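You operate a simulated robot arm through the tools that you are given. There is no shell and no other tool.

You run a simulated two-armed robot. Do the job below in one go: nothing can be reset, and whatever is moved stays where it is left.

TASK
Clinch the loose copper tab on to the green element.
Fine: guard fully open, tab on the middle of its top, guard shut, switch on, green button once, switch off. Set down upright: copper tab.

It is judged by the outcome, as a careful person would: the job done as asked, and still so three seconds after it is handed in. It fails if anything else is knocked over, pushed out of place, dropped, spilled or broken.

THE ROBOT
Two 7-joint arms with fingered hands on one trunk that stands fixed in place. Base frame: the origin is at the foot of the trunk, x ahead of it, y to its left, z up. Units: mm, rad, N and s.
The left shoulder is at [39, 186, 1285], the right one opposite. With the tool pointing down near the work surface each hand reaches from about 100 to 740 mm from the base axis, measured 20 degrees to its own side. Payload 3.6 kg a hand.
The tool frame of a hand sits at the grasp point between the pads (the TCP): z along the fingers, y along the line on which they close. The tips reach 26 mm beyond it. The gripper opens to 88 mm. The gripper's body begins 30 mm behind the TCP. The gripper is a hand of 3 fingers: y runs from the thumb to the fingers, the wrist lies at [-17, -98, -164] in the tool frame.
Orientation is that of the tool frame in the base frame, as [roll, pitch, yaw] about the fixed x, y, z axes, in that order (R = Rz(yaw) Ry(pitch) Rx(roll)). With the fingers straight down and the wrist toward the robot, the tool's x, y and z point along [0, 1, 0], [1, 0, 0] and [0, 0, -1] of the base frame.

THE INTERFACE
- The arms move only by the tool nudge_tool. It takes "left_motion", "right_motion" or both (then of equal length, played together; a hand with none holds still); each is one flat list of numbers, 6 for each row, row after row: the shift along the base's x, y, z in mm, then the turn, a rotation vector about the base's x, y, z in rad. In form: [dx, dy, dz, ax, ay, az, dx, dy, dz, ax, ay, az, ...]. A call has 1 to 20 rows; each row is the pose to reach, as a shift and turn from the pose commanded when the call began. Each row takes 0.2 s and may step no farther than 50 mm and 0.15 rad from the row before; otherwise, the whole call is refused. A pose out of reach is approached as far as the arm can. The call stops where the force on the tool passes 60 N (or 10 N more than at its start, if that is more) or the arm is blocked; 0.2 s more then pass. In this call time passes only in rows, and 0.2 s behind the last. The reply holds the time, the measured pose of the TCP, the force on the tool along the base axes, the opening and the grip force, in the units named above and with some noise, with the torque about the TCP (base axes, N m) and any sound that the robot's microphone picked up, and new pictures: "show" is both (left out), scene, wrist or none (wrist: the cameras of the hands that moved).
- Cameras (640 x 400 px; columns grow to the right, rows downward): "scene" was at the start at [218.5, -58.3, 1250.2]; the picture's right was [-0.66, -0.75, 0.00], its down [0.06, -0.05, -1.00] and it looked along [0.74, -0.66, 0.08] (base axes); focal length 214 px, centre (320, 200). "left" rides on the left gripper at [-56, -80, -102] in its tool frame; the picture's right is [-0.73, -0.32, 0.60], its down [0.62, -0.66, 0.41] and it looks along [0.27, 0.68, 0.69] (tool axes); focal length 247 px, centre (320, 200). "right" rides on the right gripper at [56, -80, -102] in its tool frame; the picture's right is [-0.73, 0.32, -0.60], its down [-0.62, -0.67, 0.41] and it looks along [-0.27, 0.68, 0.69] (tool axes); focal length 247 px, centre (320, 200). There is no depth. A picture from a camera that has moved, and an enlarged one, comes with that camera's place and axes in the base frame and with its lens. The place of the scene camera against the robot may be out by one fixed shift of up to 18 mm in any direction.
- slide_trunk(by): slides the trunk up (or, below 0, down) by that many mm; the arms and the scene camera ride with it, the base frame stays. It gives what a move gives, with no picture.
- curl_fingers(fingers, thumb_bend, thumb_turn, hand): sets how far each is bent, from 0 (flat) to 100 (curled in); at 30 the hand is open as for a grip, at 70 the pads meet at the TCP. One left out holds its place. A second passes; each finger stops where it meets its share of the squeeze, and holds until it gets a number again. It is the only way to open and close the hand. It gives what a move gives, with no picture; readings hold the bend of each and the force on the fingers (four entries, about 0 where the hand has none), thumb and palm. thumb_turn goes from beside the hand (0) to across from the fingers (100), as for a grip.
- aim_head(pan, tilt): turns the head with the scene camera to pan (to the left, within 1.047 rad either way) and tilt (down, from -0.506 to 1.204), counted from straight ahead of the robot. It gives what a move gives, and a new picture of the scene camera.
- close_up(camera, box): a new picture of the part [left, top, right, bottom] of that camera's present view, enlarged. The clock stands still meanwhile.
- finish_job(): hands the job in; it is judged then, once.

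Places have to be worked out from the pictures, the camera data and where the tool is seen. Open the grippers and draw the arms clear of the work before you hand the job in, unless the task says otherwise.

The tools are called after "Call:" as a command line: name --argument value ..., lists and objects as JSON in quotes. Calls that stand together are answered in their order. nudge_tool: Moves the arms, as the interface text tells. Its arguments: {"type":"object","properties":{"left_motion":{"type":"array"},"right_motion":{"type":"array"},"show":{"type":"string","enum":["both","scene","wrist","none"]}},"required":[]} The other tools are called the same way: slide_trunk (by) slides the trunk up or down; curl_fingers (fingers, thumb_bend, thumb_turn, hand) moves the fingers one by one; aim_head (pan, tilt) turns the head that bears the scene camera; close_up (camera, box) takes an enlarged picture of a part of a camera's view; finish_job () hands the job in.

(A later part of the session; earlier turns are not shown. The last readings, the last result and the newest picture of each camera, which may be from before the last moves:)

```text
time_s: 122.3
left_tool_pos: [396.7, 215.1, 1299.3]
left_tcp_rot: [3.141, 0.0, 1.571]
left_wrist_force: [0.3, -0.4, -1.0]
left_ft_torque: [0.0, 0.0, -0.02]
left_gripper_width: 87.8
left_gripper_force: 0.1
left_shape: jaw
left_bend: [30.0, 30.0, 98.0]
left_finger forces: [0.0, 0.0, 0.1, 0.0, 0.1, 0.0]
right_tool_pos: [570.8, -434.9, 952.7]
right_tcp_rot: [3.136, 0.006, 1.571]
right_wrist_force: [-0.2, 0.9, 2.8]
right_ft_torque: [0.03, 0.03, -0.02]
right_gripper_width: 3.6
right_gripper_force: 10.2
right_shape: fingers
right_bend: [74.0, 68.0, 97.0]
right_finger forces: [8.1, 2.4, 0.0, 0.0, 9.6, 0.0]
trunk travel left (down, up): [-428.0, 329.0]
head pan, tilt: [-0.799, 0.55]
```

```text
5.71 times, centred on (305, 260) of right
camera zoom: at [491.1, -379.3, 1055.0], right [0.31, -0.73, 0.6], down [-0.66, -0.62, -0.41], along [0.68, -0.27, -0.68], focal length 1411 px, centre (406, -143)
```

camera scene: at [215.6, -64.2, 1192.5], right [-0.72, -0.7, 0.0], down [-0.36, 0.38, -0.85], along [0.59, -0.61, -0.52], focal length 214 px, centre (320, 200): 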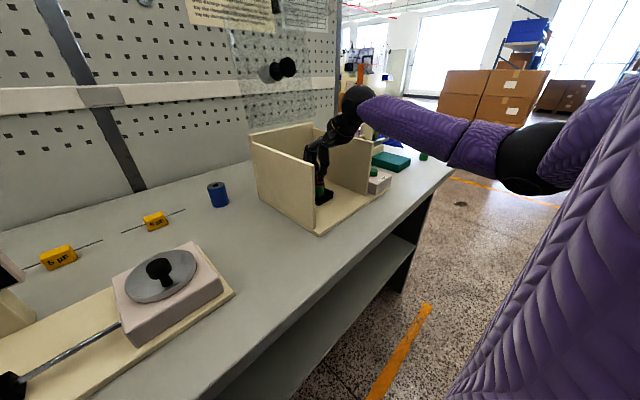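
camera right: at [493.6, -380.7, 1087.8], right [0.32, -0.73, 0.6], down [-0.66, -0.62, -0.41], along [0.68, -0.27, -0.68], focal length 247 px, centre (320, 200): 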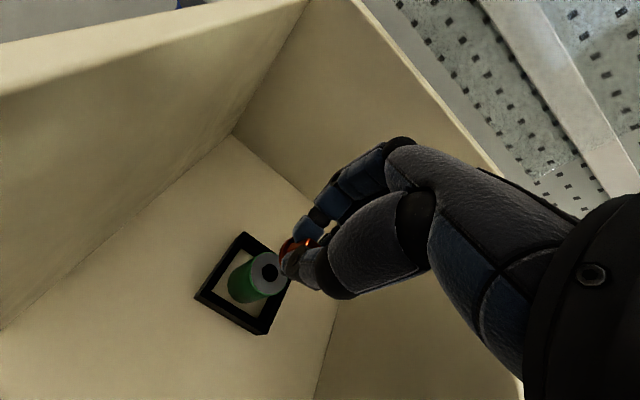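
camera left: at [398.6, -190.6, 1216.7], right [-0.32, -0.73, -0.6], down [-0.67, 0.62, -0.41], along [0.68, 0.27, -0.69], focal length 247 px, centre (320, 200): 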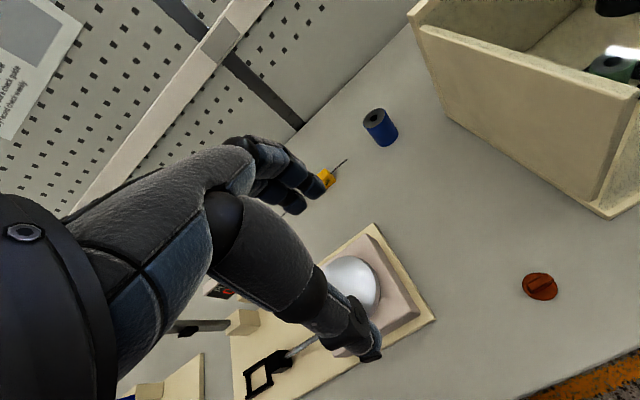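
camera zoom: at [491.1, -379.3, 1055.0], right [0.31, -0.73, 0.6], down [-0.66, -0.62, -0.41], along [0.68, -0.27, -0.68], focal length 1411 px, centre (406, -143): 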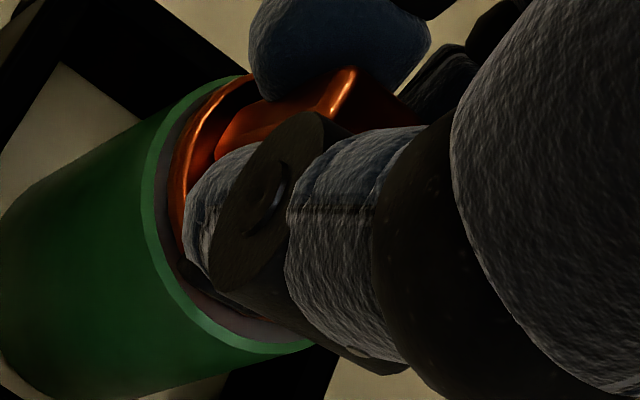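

Contact force is about 3 N and the tab sits centred within ~1 mm. I release gently.

Call:
curl_fingers --hand "right" --fingers 62 --thumb_bend 60

Call:
close_up --camera "scene" --box '[305, 165, 345, 205]'

Call:
close_up --camera "right" --box '[275, 225, 335, 295]'

```text
time_s: 123.3
left_tool_pos: [397.7, 213.1, 1299.2]
left_tcp_rot: [-3.141, 0.0, 1.57]
left_wrist_force: [-0.3, -0.6, -0.1]
left_ft_torque: [-0.02, -0.03, 0.0]
left_gripper_width: 87.6
left_gripper_force: 0.1
left_shape: jaw
left_bend: [30.0, 30.0, 98.0]
left_finger forces: [0.0, 0.1, 0.0, 0.1, 0.1, 0.0]
right_tool_pos: [570.4, -433.6, 951.8]
right_tcp_rot: [3.138, 0.003, 1.571]
right_wrist_force: [0.0, 0.4, -0.1]
right_ft_torque: [0.01, 0.01, -0.02]
right_gripper_width: 20.5
right_gripper_force: 0.0
right_shape: fingers
right_bend: [62.0, 60.0, 97.0]
right_finger forces: [0.1, 0.0, 0.0, 0.0, 0.0, 0.0]
trunk travel left (down, up): [-428.0, 329.0]
head pan, tilt: [-0.799, 0.55]
```

```text
10.00 times, centred on (325, 185) of scene
camera zoom: at [215.5, -64.2, 1192.5], right [-0.72, -0.7, 0.0], down [-0.36, 0.37, -0.85], along [0.59, -0.61, -0.52], focal length 2145 px, centre (270, 350)
```

zoom: 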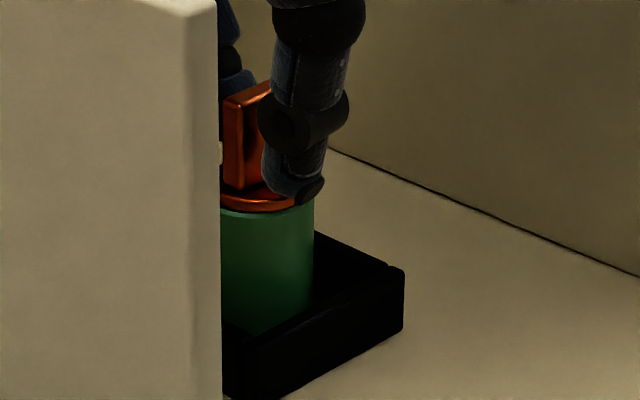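

```text
5.71 times, centred on (305, 260) of right
camera zoom: at [491.1, -379.3, 1054.3], right [0.32, -0.73, 0.6], down [-0.66, -0.62, -0.41], along [0.68, -0.27, -0.68], focal length 1411 px, centre (406, -143)
```

zoom: 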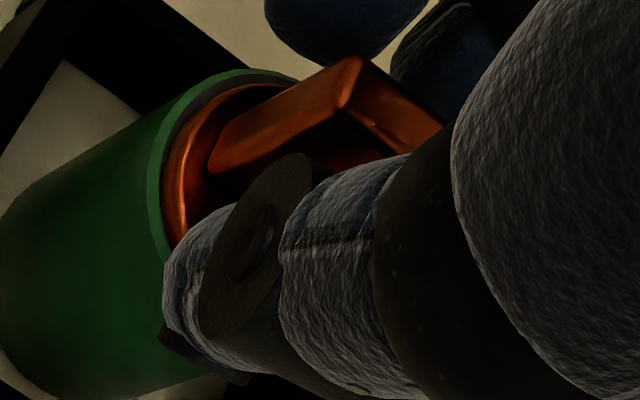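

The tab stands upright on the element and the pads are clear of it. I open a little more and lift straight up.

Call:
curl_fingers --hand "right" --fingers 52 --thumb_bend 50

Call:
nudge_tool --right_motion '[0, 0, 12, 0, 0, 0, 0, 0, 28, 0, 0, 0, 0, 0, 50, 0, 0, 0, -8, 0, 80, 0, 0, 0, -25, 0, 110, 0, 0, 0, -50, 0, 130, 0, 0, 0]' --show "both"

Call:
close_up --camera "right" --box '[220, 190, 340, 290]'

Call:
close_up --camera "scene" --box '[305, 155, 355, 205]'

```text
time_s: 124.3
left_tool_pos: [398.1, 212.9, 1298.5]
left_tcp_rot: [-3.141, -0.001, 1.571]
left_wrist_force: [-0.9, -0.1, -0.2]
left_ft_torque: [0.02, 0.0, 0.05]
left_gripper_width: 87.6
left_gripper_force: 0.1
left_shape: jaw
left_bend: [30.0, 30.0, 98.0]
left_finger forces: [0.1, 0.0, 0.0, 0.0, 0.0, 0.0]
right_tool_pos: [571.5, -435.4, 952.5]
right_tcp_rot: [3.138, 0.004, 1.572]
right_wrist_force: [-1.2, 0.0, 0.0]
right_ft_torque: [0.01, 0.04, 0.0]
right_gripper_width: 41.8
right_gripper_force: 0.0
right_shape: fingers
right_bend: [52.0, 50.0, 97.0]
right_finger forces: [0.0, 0.0, 0.0, 0.0, 0.1, 0.0]
trunk travel left (down, up): [-428.0, 329.0]
head pan, tilt: [-0.799, 0.55]
```

```text
time_s: 125.7
left_tool_pos: [395.6, 213.6, 1300.6]
left_tcp_rot: [3.139, 0.0, 1.57]
left_wrist_force: [0.3, -0.2, -0.1]
left_ft_torque: [-0.02, 0.02, -0.04]
left_gripper_width: 87.6
left_gripper_force: 0.1
left_shape: jaw
left_bend: [30.0, 30.0, 98.0]
left_finger forces: [0.0, 0.0, 0.0, 0.0, 0.0, 0.0]
right_tool_pos: [519.0, -433.0, 1078.8]
right_tcp_rot: [3.138, 0.003, 1.57]
right_wrist_force: [0.2, 0.9, -0.2]
right_ft_torque: [0.0, 0.01, 0.02]
right_gripper_width: 42.5
right_gripper_force: 0.0
right_shape: fingers
right_bend: [52.0, 50.0, 97.0]
right_finger forces: [0.0, 0.0, 0.1, 0.0, 0.1, 0.1]
trunk travel left (down, up): [-428.0, 329.0]
head pan, tilt: [-0.799, 0.55]
camera scene: at [214.9, -64.4, 1192.7], right [-0.72, -0.7, 0.0], down [-0.36, 0.37, -0.85], along [0.59, -0.61, -0.52], focal length 214 px, centre (320, 200)
camera right: at [438.9, -378.5, 1180.9], right [0.32, -0.73, 0.6], down [-0.66, -0.62, -0.41], along [0.68, -0.27, -0.68], focal length 247 px, centre (320, 200)
```

scene: 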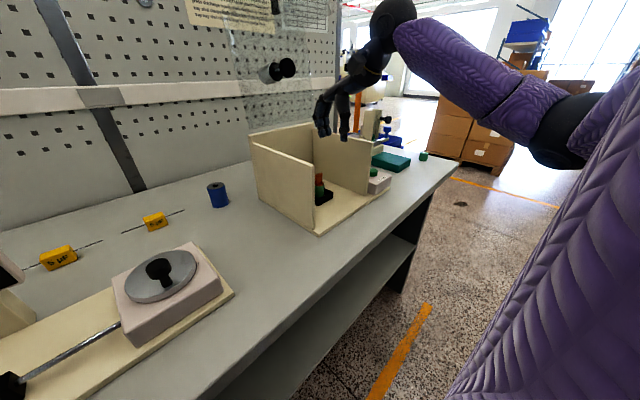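
right: 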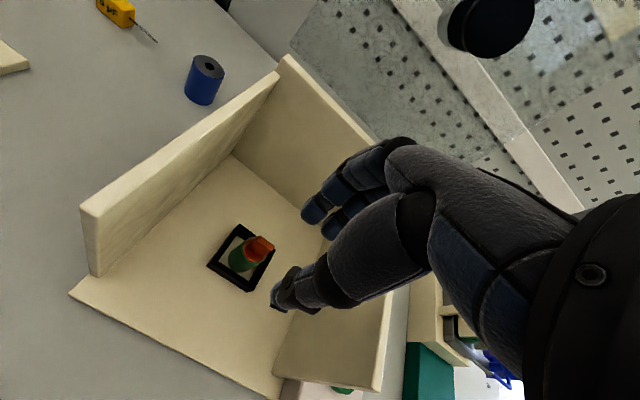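

```text
4.00 times, centred on (280, 240) of right
camera zoom: at [438.9, -378.5, 1180.9], right [0.32, -0.73, 0.6], down [-0.66, -0.62, -0.41], along [0.68, -0.27, -0.68], focal length 988 px, centre (480, 40)
```

zoom: 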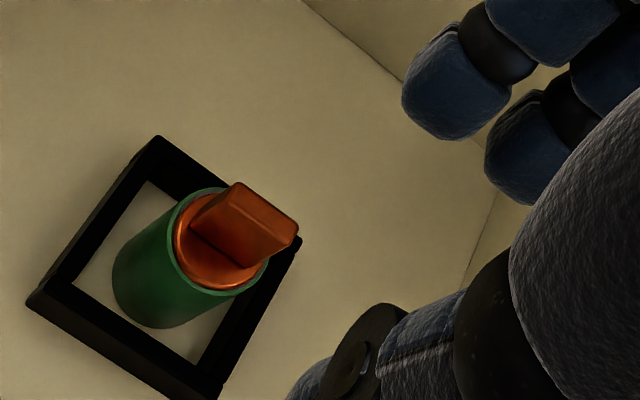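

```text
8.00 times, centred on (330, 180) of scene
camera zoom: at [214.9, -64.4, 1192.7], right [-0.72, -0.7, 0.0], down [-0.36, 0.37, -0.85], along [0.59, -0.61, -0.52], focal length 1716 px, centre (240, 360)
```

zoom: 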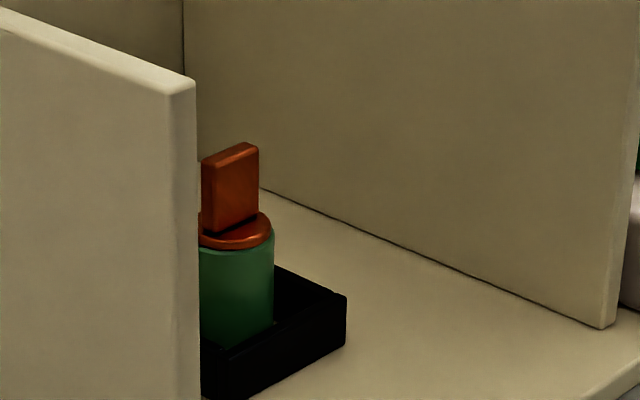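

The tab stands upright and looks concentric. One tighter zoom to confirm the centring.

Call:
close_up --camera "right" --box '[225, 225, 285, 275]'

Call:
close_up --camera "right" --box '[380, 0, 600, 120]'

```text
8.00 times, centred on (255, 250) of right
camera zoom: at [438.9, -378.5, 1180.9], right [0.32, -0.73, 0.6], down [-0.66, -0.62, -0.41], along [0.68, -0.27, -0.68], focal length 1976 px, centre (840, -200)
```

zoom: 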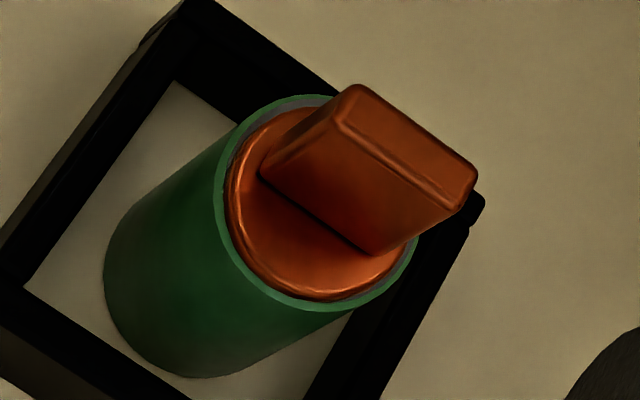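

```text
2.91 times, centred on (490, 60) of right
camera zoom: at [438.9, -378.5, 1180.9], right [0.32, -0.73, 0.6], down [-0.66, -0.62, -0.41], along [0.68, -0.27, -0.68], focal length 718 px, centre (-174, 607)
```

zoom: 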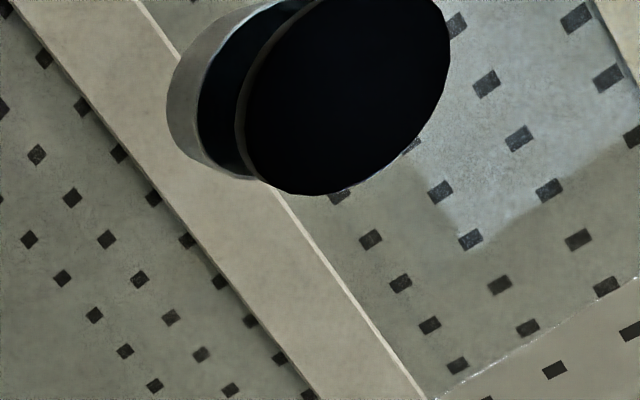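

Centring is good all round. Next is closing the guard: I open the hand and retrace the original approach (which kept the elbow right), first backing out to the starting point of that sequence.

Call:
curl_fingers --hand "right" --fingers 30 --thumb_bend 30

Call:
nudge_tool --right_motion '[-40, -5, 15, 0, 0, 0, -80, -15, 35, 0, 0, 0, -115, -25, 65, 0, 0, 0, -140, -35, 105, 0, 0, 0, -155, -42, 145, 0, 0, 0, -165, -50, 190, 0, 0, 0, -175, -55, 235, 0, 0, 0, -185, -57, 280, 0, 0, 0, -190, -57, 330, 0, 0, 0]' --show "scene"

```text
time_s: 126.7
left_tool_pos: [397.3, 213.4, 1299.4]
left_tcp_rot: [3.141, -0.001, 1.57]
left_wrist_force: [-0.4, 0.3, -0.4]
left_ft_torque: [0.04, 0.01, 0.02]
left_gripper_width: 87.7
left_gripper_force: 0.0
left_shape: jaw
left_bend: [30.0, 30.0, 98.0]
left_finger forces: [0.1, 0.1, 0.0, 0.1, 0.0, 0.1]
right_tool_pos: [520.4, -433.5, 1078.1]
right_tcp_rot: [3.136, 0.003, 1.571]
right_wrist_force: [0.8, 0.3, 0.3]
right_ft_torque: [-0.02, 0.01, 0.02]
right_gripper_width: 88.0
right_gripper_force: 0.0
right_shape: fingers
right_bend: [30.0, 30.0, 97.0]
right_finger forces: [0.0, 0.0, 0.0, 0.0, 0.1, 0.0]
trunk travel left (down, up): [-428.0, 329.0]
head pan, tilt: [-0.799, 0.55]
```

```text
refused: row 9 steps farther than a row can; nothing moved
```

The last step was slightly too long; I resend with smaller rows.

Call:
nudge_tool --right_motion '[-40, -5, 15, 0, 0, 0, -80, -15, 35, 0, 0, 0, -115, -25, 65, 0, 0, 0, -140, -35, 105, 0, 0, 0, -155, -42, 145, 0, 0, 0, -165, -50, 188, 0, 0, 0, -175, -55, 232, 0, 0, 0, -185, -57, 276, 0, 0, 0, -190, -57, 320, 0, 0, 0]' --show "scene"

```text
time_s: 128.7
left_tool_pos: [397.2, 215.1, 1298.8]
left_tcp_rot: [3.14, 0.0, 1.57]
left_wrist_force: [-0.7, 0.4, 0.1]
left_ft_torque: [-0.01, -0.04, 0.0]
left_gripper_width: 88.0
left_gripper_force: 0.1
left_shape: jaw
left_bend: [30.0, 30.0, 98.0]
left_finger forces: [0.0, 0.0, 0.0, 0.0, 0.0, 0.0]
right_tool_pos: [331.1, -491.3, 1405.6]
right_tcp_rot: [3.137, 0.003, 1.57]
right_wrist_force: [0.8, 0.2, 0.5]
right_ft_torque: [-0.03, 0.02, -0.01]
right_gripper_width: 88.1
right_gripper_force: 0.1
right_shape: fingers
right_bend: [30.0, 30.0, 97.0]
right_finger forces: [0.0, 0.0, 0.1, 0.1, 0.0, 0.0]
trunk travel left (down, up): [-428.0, 329.0]
head pan, tilt: [-0.799, 0.55]
camera scene: at [214.8, -63.3, 1192.8], right [-0.72, -0.7, 0.0], down [-0.36, 0.37, -0.85], along [0.59, -0.61, -0.52], focal length 214 px, centre (320, 200)
```

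scene: 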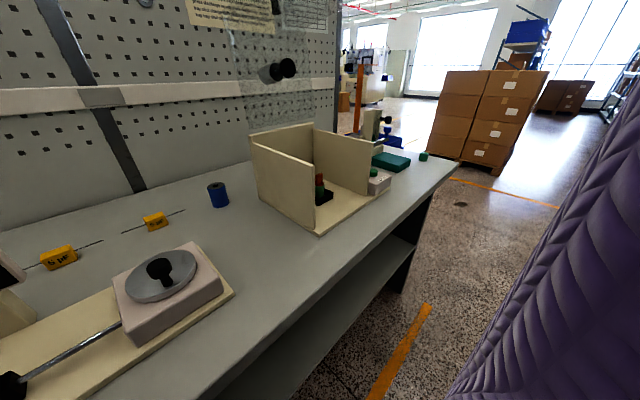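

Posture is the same as at the start of the opening sequence. I lower the trunk by 60 as before, then yaw to thumb-left while descending, exactly as the first time.

Call:
slide_trunk --by -60

Call:
nudge_tool --right_motion '[0, 0, -15, 0, 0, -0.145, 0, 0, -30, 0, 0, -0.29, 0, 0, -45, 0, 0, -0.435, 0, 0, -60, 0, 0, -0.58, 0, 0, -75, 0, 0, -0.725, 0, 0, -90, 0, 0, -0.87, 0, 0, -105, 0, 0, -1.015, 0, 0, -120, 0, 0, -1.16, 0, 0, -135, 0, 0, -1.305, 0, 0, -150, 0, 0, -1.45, 0, 0, -162, 0, 0, -1.571]' --show "scene"

```text
time_s: 129.7
left_tool_pos: [396.2, 212.6, 1239.3]
left_tcp_rot: [-3.141, -0.001, 1.571]
left_wrist_force: [0.0, -0.5, -0.7]
left_ft_torque: [0.02, 0.0, -0.01]
left_gripper_width: 87.9
left_gripper_force: 0.1
left_shape: jaw
left_bend: [30.0, 30.0, 98.0]
left_finger forces: [0.0, 0.0, 0.0, 0.0, 0.0, 0.0]
right_tool_pos: [328.0, -491.9, 1341.9]
right_tcp_rot: [3.136, 0.002, 1.571]
right_wrist_force: [-0.6, -0.3, -0.5]
right_ft_torque: [-0.01, 0.02, 0.01]
right_gripper_width: 87.9
right_gripper_force: 0.1
right_shape: fingers
right_bend: [30.0, 30.0, 97.0]
right_finger forces: [0.0, 0.0, 0.1, 0.0, 0.0, 0.1]
trunk travel left (down, up): [-368.0, 389.0]
head pan, tilt: [-0.799, 0.55]
```

```text
time_s: 132.1
left_tool_pos: [399.4, 213.4, 1238.6]
left_tcp_rot: [-3.14, 0.001, 1.571]
left_wrist_force: [1.5, 0.4, -0.3]
left_ft_torque: [0.0, 0.0, -0.02]
left_gripper_width: 87.9
left_gripper_force: 0.1
left_shape: jaw
left_bend: [30.0, 30.0, 98.0]
left_finger forces: [0.1, 0.1, 0.1, 0.0, 0.0, 0.0]
right_tool_pos: [298.2, -524.8, 1087.0]
right_tcp_rot: [-3.131, -0.008, 0.029]
right_wrist_force: [-0.5, 0.6, 0.3]
right_ft_torque: [-0.03, 0.04, 0.0]
right_gripper_width: 88.4
right_gripper_force: 0.0
right_shape: fingers
right_bend: [30.0, 30.0, 98.0]
right_finger forces: [0.0, 0.0, 0.1, 0.0, 0.0, 0.0]
right hand out of reach, approached as far as the arm can: row 5, 6, 7, 8, 9, 10, 11
trunk travel left (down, up): [-368.0, 389.0]
head pan, tilt: [-0.799, 0.55]
camera scene: at [223.9, -64.4, 1128.3], right [-0.72, -0.7, 0.0], down [-0.37, 0.37, -0.85], along [0.59, -0.61, -0.52], focal length 214 px, centre (320, 200)
```

scene: 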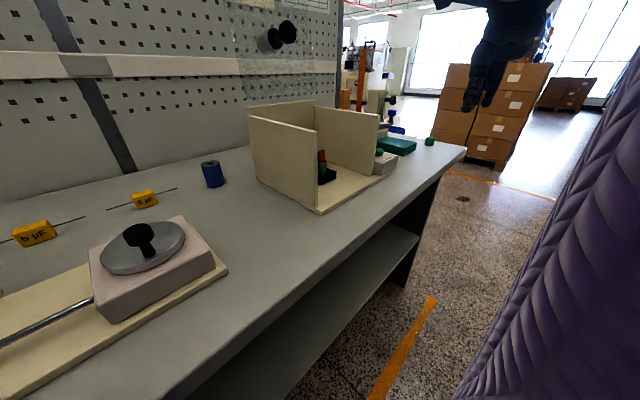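

Orientation is reached with the position slightly off, all in free space. Now I move forward and pitch to 45° toward the standoff in front of the box.

Call:
nudge_tool --right_motion '[25, 12, 10, 0, -0.05, 0, 50, 25, 15, 0, -0.15, 0, 70, 38, 15, 0, -0.28, 0, 85, 50, 10, 0, -0.41, 0, 95, 60, 5, 0, -0.54, 0, 100, 68, 0, 0, -0.67, 0, 105, 72, 0, 0, -0.785, 0]' --show "scene"

```text
time_s: 133.7
left_tool_pos: [397.8, 214.3, 1239.4]
left_tcp_rot: [-3.141, 0.0, 1.57]
left_wrist_force: [-1.1, -0.7, -0.2]
left_ft_torque: [0.0, 0.01, -0.04]
left_gripper_width: 88.0
left_gripper_force: 0.1
left_shape: jaw
left_bend: [30.0, 30.0, 98.0]
left_finger forces: [0.0, 0.0, 0.0, 0.0, 0.0, 0.1]
right_tool_pos: [400.7, -452.4, 1088.6]
right_tcp_rot: [3.14, -0.788, -0.003]
right_wrist_force: [-1.5, 0.3, -0.4]
right_ft_torque: [-0.02, 0.01, -0.03]
right_gripper_width: 88.6
right_gripper_force: 0.0
right_shape: fingers
right_bend: [30.0, 30.0, 98.0]
right_finger forces: [0.0, 0.1, 0.1, 0.0, 0.0, 0.1]
right hand out of reach, approached as far as the arm can: row 1
trunk travel left (down, up): [-368.0, 389.0]
head pan, tilt: [-0.799, 0.55]
camera scene: at [222.1, -64.3, 1128.8], right [-0.72, -0.7, 0.0], down [-0.36, 0.37, -0.85], along [0.59, -0.61, -0.52], focal length 214 px, centre (320, 200)
```

scene: 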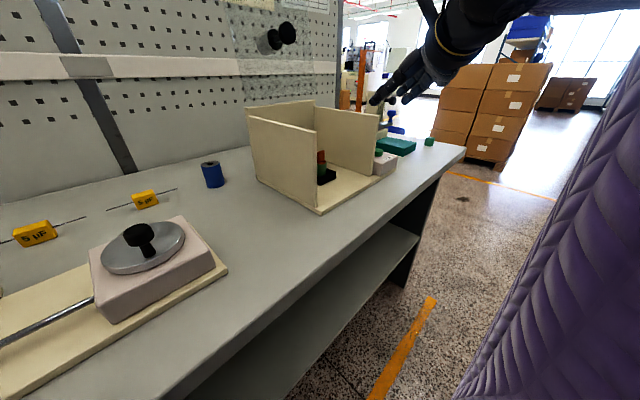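

The elbow is on the right side. I go up in front of the raised panel and over it to just above the knob.

Call:
nudge_tool --right_motion '[15, 8, 20, 0, 0, 0, 30, 15, 45, 0, 0, 0, 50, 15, 85, 0, 0, 0, 70, 15, 125, 0, 0, 0, 92, 15, 165, 0, 0, 0, 112, 15, 205, 0, 0, 0, 132, 15, 245, 0, 0, 0, 155, 15, 280, 0, 0, 0, 185, 15, 300, 0, 0, 0, 225, 15, 300, 0, 0, 0, 262, 15, 296, 0, 0, 0]' --show "both"

Call:
close_up --camera "right" --box '[160, 130, 400, 390]'

```text
time_s: 136.1
left_tool_pos: [398.2, 213.1, 1238.1]
left_tcp_rot: [-3.14, -0.001, 1.572]
left_wrist_force: [-0.4, -1.2, 0.8]
left_ft_torque: [-0.02, 0.04, 0.0]
left_gripper_width: 88.0
left_gripper_force: 0.0
left_shape: jaw
left_bend: [30.0, 30.0, 98.0]
left_finger forces: [0.0, 0.0, 0.0, 0.0, 0.0, 0.0]
right_tool_pos: [666.2, -437.5, 1380.4]
right_tcp_rot: [3.14, -0.778, -0.005]
right_wrist_force: [-0.2, -0.6, 0.7]
right_ft_torque: [-0.01, -0.01, 0.0]
right_gripper_width: 88.6
right_gripper_force: 0.0
right_shape: fingers
right_bend: [30.0, 30.0, 98.0]
right_finger forces: [0.0, 0.0, 0.0, 0.0, 0.0, 0.0]
trunk travel left (down, up): [-368.0, 389.0]
head pan, tilt: [-0.799, 0.55]
camera scene: at [224.1, -65.0, 1128.2], right [-0.72, -0.7, 0.0], down [-0.37, 0.38, -0.85], along [0.59, -0.61, -0.52], focal length 214 px, centre (320, 200)
camera right: at [635.2, -359.0, 1493.3], right [-0.95, -0.31, -0.09], down [-0.15, 0.66, -0.73], along [0.29, -0.68, -0.68], focal length 247 px, centre (320, 200)
```

scene: 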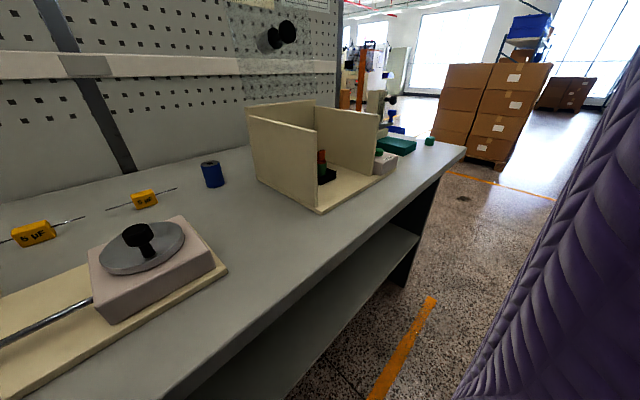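
right: 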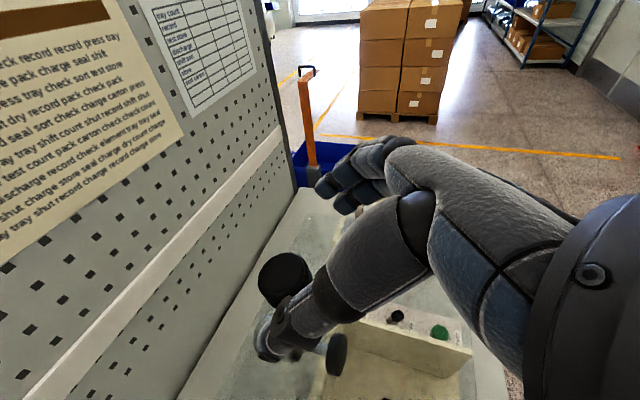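

```text
1.54 times, centred on (280, 260) of right
camera zoom: at [635.2, -359.0, 1493.3], right [-0.95, -0.31, -0.09], down [-0.15, 0.66, -0.73], along [0.29, -0.68, -0.68], focal length 380 px, centre (382, 108)
```

zoom: 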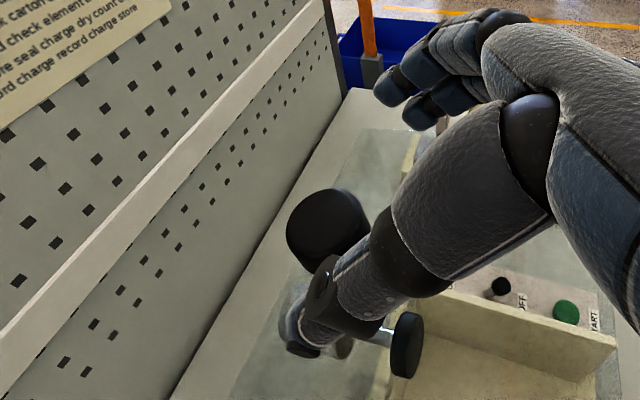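

The knob head is at about (706, -437, 1328). I bring the open hand down over it.

Call:
nudge_tool --right_motion '[14, 0, -18, 0, 0, 0, 28, 0, -37, 0, 0, 0, 41, 0, -55, 0, 0, 0]' --show "none"

Call:
close_up --camera "right" --box '[160, 130, 400, 390]'

```text
time_s: 136.9
left_tool_pos: [396.4, 213.7, 1239.2]
left_tcp_rot: [-3.14, 0.0, 1.572]
left_wrist_force: [-0.6, -0.4, 0.7]
left_ft_torque: [0.02, 0.02, 0.01]
left_gripper_width: 87.7
left_gripper_force: 0.0
left_shape: jaw
left_bend: [30.0, 30.0, 98.0]
left_finger forces: [0.0, 0.0, 0.0, 0.1, 0.0, 0.0]
right_tool_pos: [692.5, -444.6, 1336.3]
right_tcp_rot: [3.139, -0.782, -0.001]
right_wrist_force: [-0.1, -0.1, 0.1]
right_ft_torque: [0.02, -0.02, 0.01]
right_gripper_width: 88.2
right_gripper_force: 0.1
right_shape: fingers
right_bend: [30.0, 30.0, 98.0]
right_finger forces: [0.0, 0.1, 0.0, 0.1, 0.0, 0.1]
right hand out of reach, approached as far as the arm can: row 3
trunk travel left (down, up): [-368.0, 389.0]
head pan, tilt: [-0.799, 0.55]
```

```text
1.54 times, centred on (280, 260) of right
camera zoom: at [661.9, -364.4, 1449.1], right [-0.94, -0.32, -0.09], down [-0.15, 0.66, -0.73], along [0.29, -0.68, -0.67], focal length 380 px, centre (382, 108)
```

zoom: 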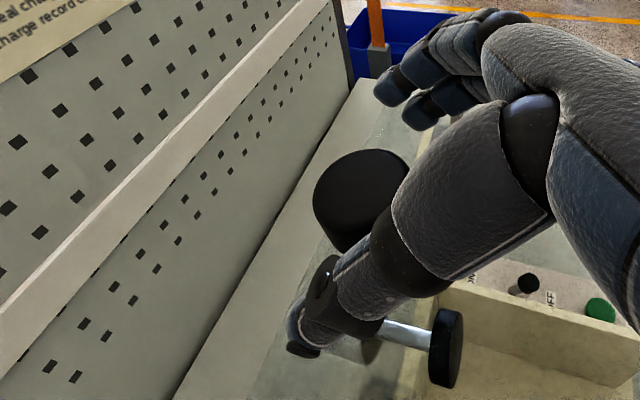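

I'm about 11 mm short in x and 9 mm off in y. I try a small correction toward the knob.

Call:
nudge_tool --right_motion '[4, 5, -2, 0, 0, 0, 8, 9, -3, 0, 0, 0]' --show "none"

Call:
close_up --camera "right" --box '[160, 130, 400, 390]'

```text
time_s: 137.5
left_tool_pos: [397.2, 214.9, 1237.8]
left_tcp_rot: [3.141, 0.0, 1.572]
left_wrist_force: [0.6, 0.4, 0.7]
left_ft_torque: [0.0, -0.02, -0.02]
left_gripper_width: 87.8
left_gripper_force: 0.1
left_shape: jaw
left_bend: [30.0, 30.0, 98.0]
left_finger forces: [0.0, 0.1, 0.0, 0.0, 0.0, 0.0]
right_tool_pos: [695.6, -444.5, 1334.1]
right_tcp_rot: [3.135, -0.781, 0.002]
right_wrist_force: [-0.7, -0.3, -1.1]
right_ft_torque: [0.02, -0.03, 0.0]
right_gripper_width: 88.4
right_gripper_force: 0.1
right_shape: fingers
right_bend: [30.0, 30.0, 98.0]
right_finger forces: [0.0, 0.0, 0.0, 0.1, 0.0, 0.0]
right hand out of reach, approached as far as the arm can: row 1, 2
trunk travel left (down, up): [-368.0, 389.0]
head pan, tilt: [-0.799, 0.55]
```

```text
1.54 times, centred on (280, 260) of right
camera zoom: at [664.3, -365.6, 1445.9], right [-0.94, -0.32, -0.09], down [-0.15, 0.66, -0.73], along [0.29, -0.68, -0.67], focal length 380 px, centre (382, 108)
```

zoom: 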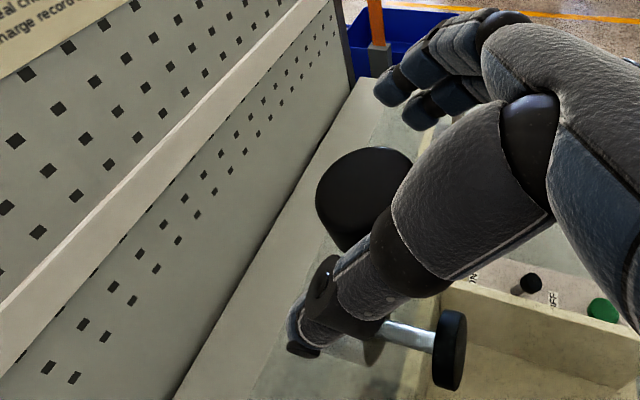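

The arm is at a joint limit in this orientation. I relax the yaw by about 0.2 rad toward natural while stepping onto the knob.

Call:
nudge_tool --right_motion '[2, 2, 2, 0, 0, 0.1, 5, 5, 0, 0, 0, 0.2, 10, 8.5, -4, 0, 0, 0.25]' --show "none"

Call:
close_up --camera "right" --box '[160, 130, 400, 390]'

```text
time_s: 138.3
left_tool_pos: [396.8, 214.2, 1238.9]
left_tcp_rot: [3.141, 0.0, 1.57]
left_wrist_force: [0.1, 0.0, -0.6]
left_ft_torque: [0.01, 0.0, 0.01]
left_gripper_width: 87.6
left_gripper_force: 0.1
left_shape: jaw
left_bend: [30.0, 30.0, 98.0]
left_finger forces: [0.0, 0.0, 0.0, 0.0, 0.0, 0.1]
right_tool_pos: [705.4, -437.0, 1329.8]
right_tcp_rot: [3.138, -0.782, 0.25]
right_wrist_force: [-0.2, 0.2, 0.1]
right_ft_torque: [0.03, 0.0, 0.02]
right_gripper_width: 88.4
right_gripper_force: 0.0
right_shape: fingers
right_bend: [30.0, 30.0, 98.0]
right_finger forces: [0.0, 0.0, 0.0, 0.0, 0.0, 0.1]
trunk travel left (down, up): [-368.0, 389.0]
head pan, tilt: [-0.799, 0.55]
```

```text
1.54 times, centred on (280, 260) of right
camera zoom: at [655.0, -368.0, 1442.2], right [-0.84, -0.54, -0.09], down [-0.31, 0.61, -0.73], along [0.45, -0.58, -0.67], focal length 380 px, centre (382, 108)
```

zoom: 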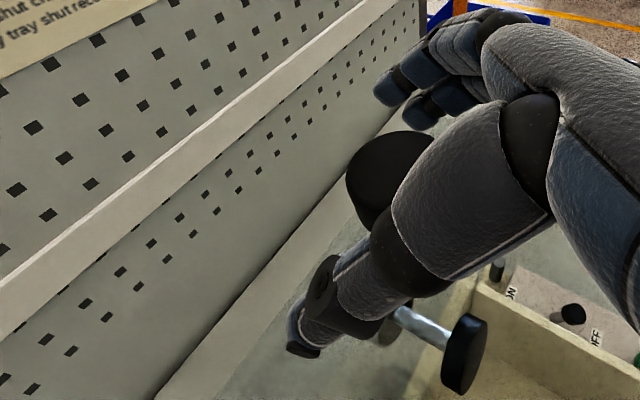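

The TCP is now right on the knob. I close the hand on it.

Call:
curl_fingers --hand "right" --fingers 68 --thumb_bend 66

Call:
close_up --camera "right" --box '[160, 130, 400, 390]'

```text
time_s: 139.3
left_tool_pos: [396.7, 214.4, 1238.8]
left_tcp_rot: [-3.141, 0.0, 1.572]
left_wrist_force: [-0.3, -0.7, -0.7]
left_ft_torque: [0.0, -0.03, 0.0]
left_gripper_width: 87.8
left_gripper_force: 0.1
left_shape: jaw
left_bend: [30.0, 30.0, 98.0]
left_finger forces: [0.0, 0.1, 0.0, 0.0, 0.0, 0.0]
right_tool_pos: [705.6, -437.2, 1328.4]
right_tcp_rot: [3.136, -0.782, 0.252]
right_wrist_force: [-1.0, 3.2, -2.4]
right_ft_torque: [-0.07, -0.05, 0.04]
right_gripper_width: 23.8
right_gripper_force: 9.9
right_shape: fingers
right_bend: [63.0, 59.0, 97.0]
right_finger forces: [0.0, 8.5, 0.0, 0.1, 10.9, 0.0]
trunk travel left (down, up): [-368.0, 389.0]
head pan, tilt: [-0.799, 0.55]
```

```text
1.54 times, centred on (280, 260) of right
camera zoom: at [655.5, -367.2, 1441.8], right [-0.84, -0.54, -0.09], down [-0.31, 0.61, -0.73], along [0.45, -0.58, -0.67], focal length 380 px, centre (382, 108)
```

zoom: 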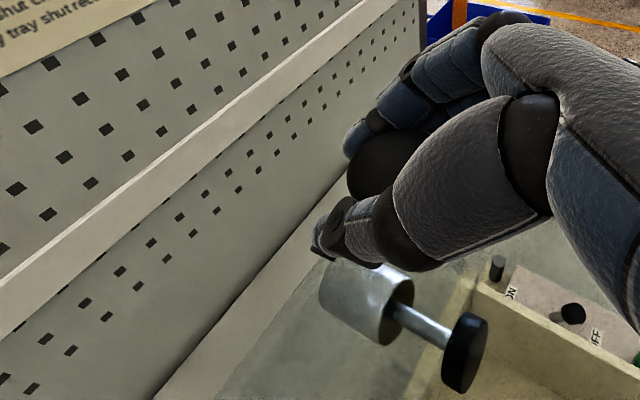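

Gripped at about 10 N. I firm it up and begin closing along the arc, in stages with force checks.

Call:
curl_fingers --hand "right" --fingers 74 --thumb_bend 69

Call:
nudge_tool --right_motion '[-14, 0, -1, 0, 0, 0, -27.2, 0, -2.4, 0, 0, 0, -52.7, 0, -7, 0, 0, 0]' --show "none"

Call:
close_up --camera "right" --box '[160, 130, 400, 390]'

Call:
close_up --camera "scene" --box '[200, 0, 420, 150]'

```text
time_s: 140.3
left_tool_pos: [397.2, 212.7, 1239.5]
left_tcp_rot: [3.139, 0.001, 1.571]
left_wrist_force: [0.2, 0.1, 0.2]
left_ft_torque: [0.05, 0.0, -0.03]
left_gripper_width: 87.8
left_gripper_force: 0.0
left_shape: jaw
left_bend: [30.0, 30.0, 98.0]
left_finger forces: [0.1, 0.1, 0.0, 0.0, 0.0, 0.1]
right_tool_pos: [705.8, -437.0, 1329.2]
right_tcp_rot: [3.139, -0.782, 0.248]
right_wrist_force: [0.5, 0.8, -4.1]
right_ft_torque: [-0.07, -0.11, 0.22]
right_gripper_width: 22.7
right_gripper_force: 17.4
right_shape: fingers
right_bend: [64.0, 60.0, 97.0]
right_finger forces: [0.0, 18.6, 0.0, 0.0, 15.4, 0.0]
trunk travel left (down, up): [-368.0, 389.0]
head pan, tilt: [-0.799, 0.55]
```

```text
time_s: 141.1
left_tool_pos: [396.8, 213.1, 1238.9]
left_tcp_rot: [3.14, 0.0, 1.572]
left_wrist_force: [0.1, -0.4, 0.0]
left_ft_torque: [0.03, -0.02, 0.01]
left_gripper_width: 87.8
left_gripper_force: 0.1
left_shape: jaw
left_bend: [30.0, 30.0, 98.0]
left_finger forces: [0.0, 0.0, 0.1, 0.0, 0.0, 0.0]
right_tool_pos: [651.6, -436.8, 1323.1]
right_tcp_rot: [3.136, -0.787, 0.25]
right_wrist_force: [-0.6, -1.2, 3.5]
right_ft_torque: [-0.21, -0.25, 0.2]
right_gripper_width: 22.4
right_gripper_force: 16.9
right_shape: fingers
right_bend: [64.0, 61.0, 98.0]
right_finger forces: [0.1, 17.9, 0.0, 0.0, 15.4, 0.1]
trunk travel left (down, up): [-368.0, 389.0]
head pan, tilt: [-0.799, 0.55]
```

```text
1.54 times, centred on (280, 260) of right
camera zoom: at [601.4, -368.0, 1435.9], right [-0.84, -0.54, -0.09], down [-0.31, 0.61, -0.73], along [0.45, -0.58, -0.67], focal length 380 px, centre (382, 108)
```

zoom: 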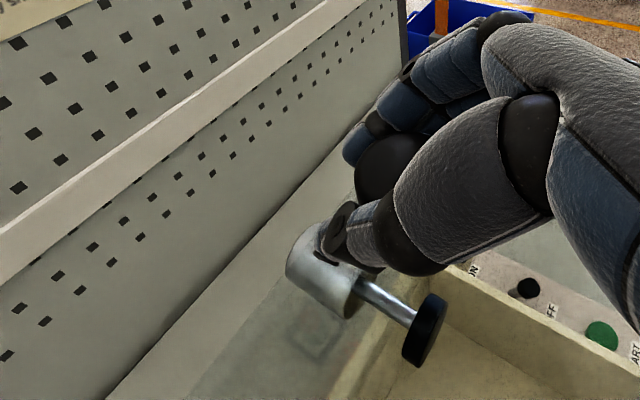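

```text
2.67 times, centred on (310, 75) of scene
camera zoom: at [221.1, -64.2, 1129.1], right [-0.72, -0.7, 0.0], down [-0.36, 0.37, -0.85], along [0.59, -0.61, -0.52], focal length 572 px, centre (347, 533)
```

zoom: 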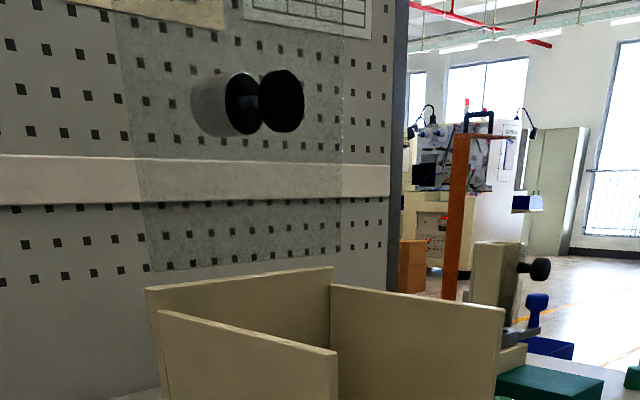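

The hood follows with little force. I continue along the arc.

Call:
nudge_tool --right_motion '[-25.1, 0, -6.8, 0, 0, 0, -49.3, 0, -15.7, 0, 0, 0, -72.7, 0, -26.7, 0, 0, 0, -95, 0, -39.7, 0, 0, 0]' --show "scene"

Call:
close_up --camera "right" --box '[160, 130, 400, 390]'

```text
time_s: 142.1
left_tool_pos: [395.9, 213.6, 1238.8]
left_tcp_rot: [-3.141, 0.0, 1.571]
left_wrist_force: [-0.7, 0.0, -0.2]
left_ft_torque: [-0.04, -0.03, -0.01]
left_gripper_width: 87.8
left_gripper_force: 0.1
left_shape: jaw
left_bend: [30.0, 30.0, 98.0]
left_finger forces: [0.1, 0.0, 0.0, 0.0, 0.0, 0.0]
right_tool_pos: [555.6, -436.1, 1282.4]
right_tcp_rot: [3.139, -0.782, 0.249]
right_wrist_force: [-0.7, 0.5, -0.2]
right_ft_torque: [0.0, 0.02, -0.01]
right_gripper_width: 0.0
right_gripper_force: 0.0
right_shape: fingers
right_bend: [74.0, 68.0, 97.0]
right_finger forces: [0.0, 0.1, 0.0, 0.0, 0.0, 0.1]
trunk travel left (down, up): [-368.0, 389.0]
head pan, tilt: [-0.799, 0.55]
camera scene: at [221.7, -64.3, 1128.9], right [-0.72, -0.7, 0.0], down [-0.36, 0.37, -0.85], along [0.59, -0.61, -0.52], focal length 214 px, centre (320, 200)
```

scene: 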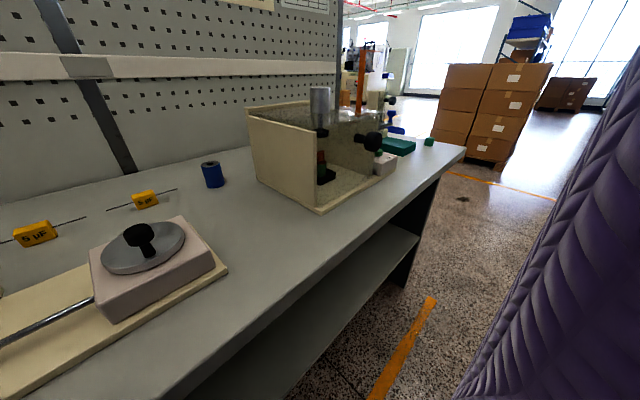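

```text
1.54 times, centred on (280, 260) of right
camera zoom: at [505.8, -367.1, 1395.4], right [-0.84, -0.54, -0.09], down [-0.31, 0.61, -0.73], along [0.45, -0.58, -0.68], focal length 380 px, centre (382, 108)
```

zoom: 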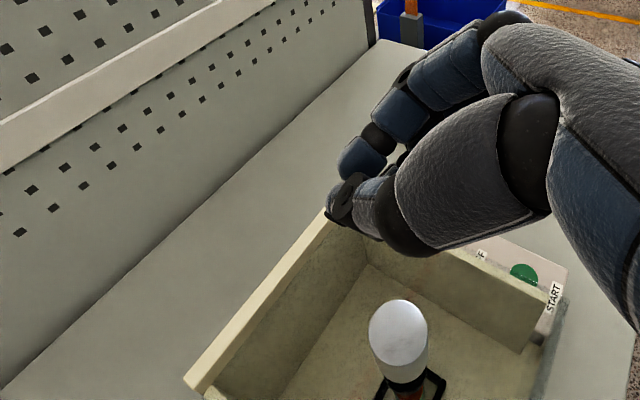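

The knob slipped from my fingers and the hood fell shut on its own. I check the tab, element and hood closely.

Call:
close_up --camera "scene" --box '[295, 80, 405, 190]'

Call:
close_up --camera "scene" --box '[305, 115, 355, 190]'

Call:
close_up --camera "right" --box '[280, 260, 430, 400]'

```text
3.64 times, centred on (350, 135) of scene
camera zoom: at [221.7, -64.3, 1128.9], right [-0.72, -0.7, 0.0], down [-0.36, 0.37, -0.85], along [0.59, -0.61, -0.52], focal length 780 px, centre (211, 436)
```

zoom: 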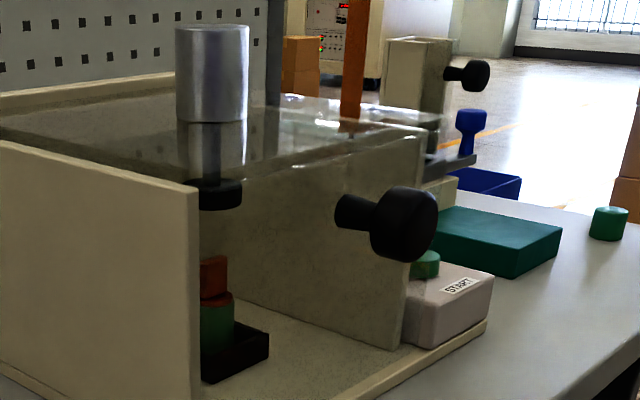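

```text
5.33 times, centred on (330, 152) of scene
camera zoom: at [221.7, -64.3, 1128.9], right [-0.72, -0.7, 0.0], down [-0.36, 0.37, -0.85], along [0.59, -0.61, -0.52], focal length 1144 px, centre (267, 453)
```

zoom: 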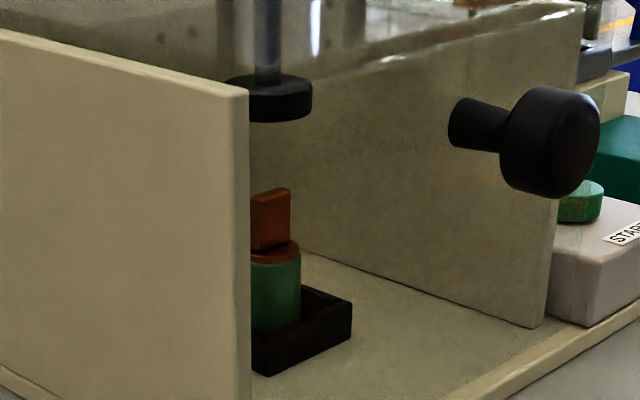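

```text
2.86 times, centred on (355, 330) of right
camera zoom: at [505.8, -367.1, 1395.4], right [-0.84, -0.54, -0.09], down [-0.31, 0.61, -0.73], along [0.45, -0.58, -0.68], focal length 706 px, centre (220, -171)
```

zoom: 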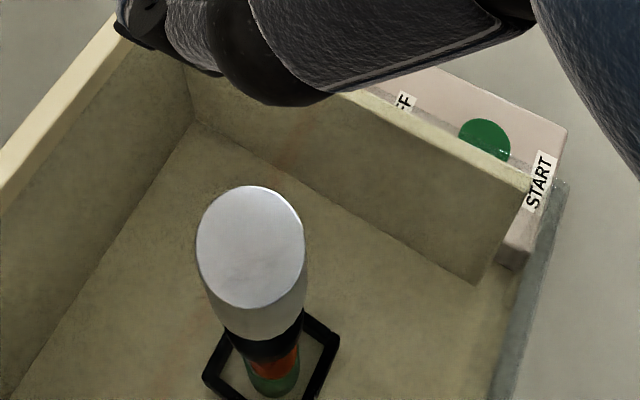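

The hood is shut and the tab still stands on the element. I zoom further to check it hasn't shifted.

Call:
close_up --camera "scene" --box '[305, 145, 345, 185]'

```text
10.00 times, centred on (325, 165) of scene
camera zoom: at [221.7, -64.3, 1128.9], right [-0.72, -0.7, 0.0], down [-0.36, 0.37, -0.85], along [0.59, -0.61, -0.52], focal length 2145 px, centre (270, 550)
```

zoom: 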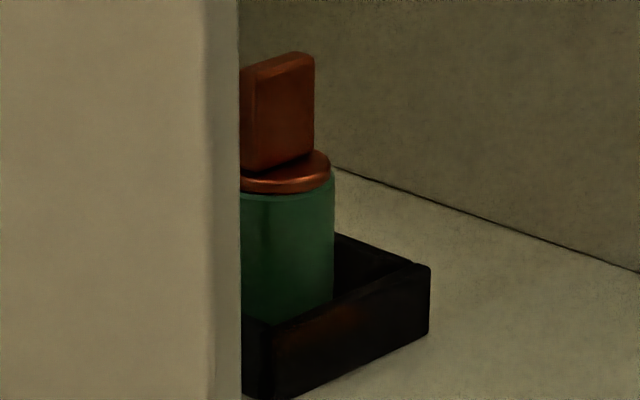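

The tab is still centred within about a millimetre and the guard is shut. I now withdraw the hand back and down in front of the box, staying above the knob.

Call:
nudge_tool --right_motion '[-35, 0, -20, 0, 0, 0, -65, 0, -50, 0, 0, 0, -95, 0, -86, 0, 0, 0, -122, 0, -124, 0, 0, 0, -150, 0, -150, 0, 0, 0]' --show "scene"

```text
time_s: 143.3
left_tool_pos: [395.6, 214.1, 1239.8]
left_tcp_rot: [-3.141, 0.0, 1.572]
left_wrist_force: [-0.2, 0.1, -0.1]
left_ft_torque: [-0.02, 0.01, 0.01]
left_gripper_width: 87.7
left_gripper_force: 0.1
left_shape: jaw
left_bend: [30.0, 30.0, 98.0]
left_finger forces: [0.0, 0.1, 0.0, 0.0, 0.0, 0.0]
right_tool_pos: [410.1, -437.7, 1132.8]
right_tcp_rot: [3.136, -0.78, 0.25]
right_wrist_force: [-0.3, 0.6, -0.2]
right_ft_torque: [0.01, 0.0, -0.03]
right_gripper_width: 0.0
right_gripper_force: 0.1
right_shape: fingers
right_bend: [74.0, 68.0, 97.0]
right_finger forces: [0.0, 0.0, 0.0, 0.0, 0.1, 0.1]
right hand out of reach, approached as far as the arm can: row 5
trunk travel left (down, up): [-368.0, 389.0]
head pan, tilt: [-0.799, 0.55]
camera scene: at [221.9, -64.4, 1128.8], right [-0.72, -0.7, 0.0], down [-0.36, 0.37, -0.85], along [0.59, -0.61, -0.52], focal length 214 px, centre (320, 200)
```

scene: 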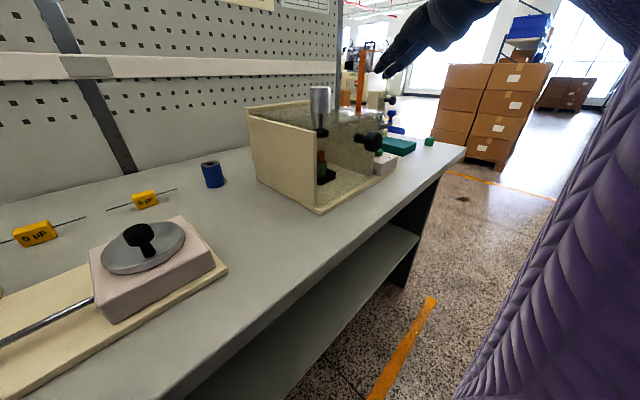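

The elbow is on the right side. I level the hand to fingers-down while moving right, away from the knob.

Call:
nudge_tool --right_motion '[0, -15, 5, -0.032, 0.127, 0, 0, -30, 10, -0.065, 0.254, 0, 0, -45, 15, -0.097, 0.381, 0, 0, -60, 20, -0.129, 0.507, 0, 0, -75, 20, -0.162, 0.634, 0, 0, -90, 20, -0.194, 0.761, 0]' --show "scene"

```text
time_s: 144.7
left_tool_pos: [398.3, 212.3, 1238.8]
left_tcp_rot: [3.141, 0.0, 1.572]
left_wrist_force: [-0.2, -0.6, 0.6]
left_ft_torque: [-0.01, -0.02, -0.01]
left_gripper_width: 87.6
left_gripper_force: 0.1
left_shape: jaw
left_bend: [30.0, 30.0, 98.0]
left_finger forces: [0.0, 0.0, 0.0, 0.0, 0.0, 0.0]
right_tool_pos: [415.1, -532.2, 1151.9]
right_tcp_rot: [3.14, 0.004, 0.248]
right_wrist_force: [-0.2, 0.4, 1.9]
right_ft_torque: [0.06, 0.02, -0.03]
right_gripper_width: 0.1
right_gripper_force: 0.0
right_shape: fingers
right_bend: [74.0, 68.0, 97.0]
right_finger forces: [0.1, 0.1, 0.0, 0.1, 0.0, 0.0]
trunk travel left (down, up): [-368.0, 389.0]
head pan, tilt: [-0.799, 0.55]
camera scene: at [222.7, -64.7, 1128.6], right [-0.72, -0.7, 0.0], down [-0.36, 0.38, -0.85], along [0.59, -0.61, -0.52], focal length 214 px, centre (320, 200)
```

scene: 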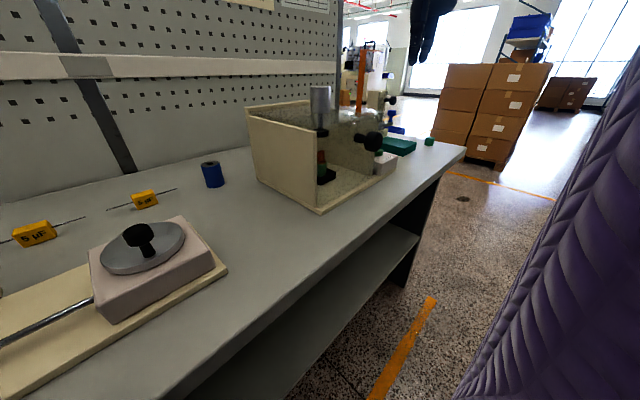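

Fingers point down. I yaw to an intermediate angle that keeps the switch in reach, rising a little, then lower the trunk by 75.

Call:
nudge_tool --right_motion '[0, -5, 12, 0, 0, 0.125, 0, -10, 24, 0, 0, 0.25, 0, -15, 36, 0, 0, 0.375, 0, -20, 48, 0, 0, 0.5, 0, -25, 60, 0, 0, 0.62]' --show "none"

Call:
slide_trunk --by -75

Call:
close_up --camera "right" --box '[0, 0, 640, 400]'

```text
time_s: 145.9
left_tool_pos: [397.4, 213.8, 1238.9]
left_tcp_rot: [-3.141, 0.002, 1.572]
left_wrist_force: [0.4, 0.2, 0.0]
left_ft_torque: [0.01, 0.0, 0.0]
left_gripper_width: 87.8
left_gripper_force: 0.1
left_shape: jaw
left_bend: [30.0, 30.0, 98.0]
left_finger forces: [0.1, 0.0, 0.1, 0.0, 0.0, 0.0]
right_tool_pos: [413.8, -554.6, 1211.5]
right_tcp_rot: [3.138, 0.004, 0.874]
right_wrist_force: [0.1, 0.3, 0.3]
right_ft_torque: [-0.04, 0.02, 0.01]
right_gripper_width: 0.0
right_gripper_force: 0.1
right_shape: fingers
right_bend: [74.0, 68.0, 97.0]
right_finger forces: [0.0, 0.1, 0.0, 0.0, 0.0, 0.0]
trunk travel left (down, up): [-368.0, 389.0]
head pan, tilt: [-0.799, 0.55]
```

```text
time_s: 147.0
left_tool_pos: [396.0, 213.5, 1164.6]
left_tcp_rot: [3.138, 0.0, 1.571]
left_wrist_force: [-0.2, -0.2, 0.1]
left_ft_torque: [-0.04, 0.0, 0.0]
left_gripper_width: 88.2
left_gripper_force: 0.0
left_shape: jaw
left_bend: [30.0, 30.0, 98.0]
left_finger forces: [0.0, 0.0, 0.1, 0.0, 0.0, 0.0]
right_tool_pos: [414.2, -554.3, 1138.2]
right_tcp_rot: [3.137, 0.005, 0.871]
right_wrist_force: [0.0, -0.5, 0.5]
right_ft_torque: [0.02, 0.01, -0.02]
right_gripper_width: 0.2
right_gripper_force: 0.0
right_shape: fingers
right_bend: [74.0, 68.0, 97.0]
right_finger forces: [0.0, 0.0, 0.0, 0.0, 0.0, 0.0]
trunk travel left (down, up): [-293.0, 464.0]
head pan, tilt: [-0.799, 0.55]
```

```text
1.00 times, centred on (320, 200) of right (not enlarged: the box is as wide or as high as the picture)
camera zoom: at [389.0, -461.1, 1241.1], right [-0.23, -0.76, 0.6], down [-0.91, -0.05, -0.41], along [0.34, -0.64, -0.68], focal length 247 px, centre (320, 200)
```

zoom: 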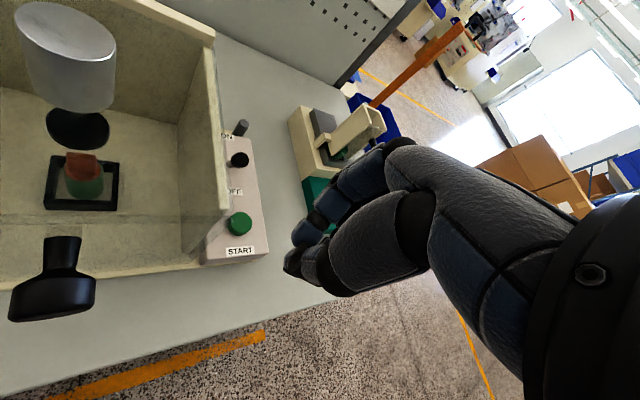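

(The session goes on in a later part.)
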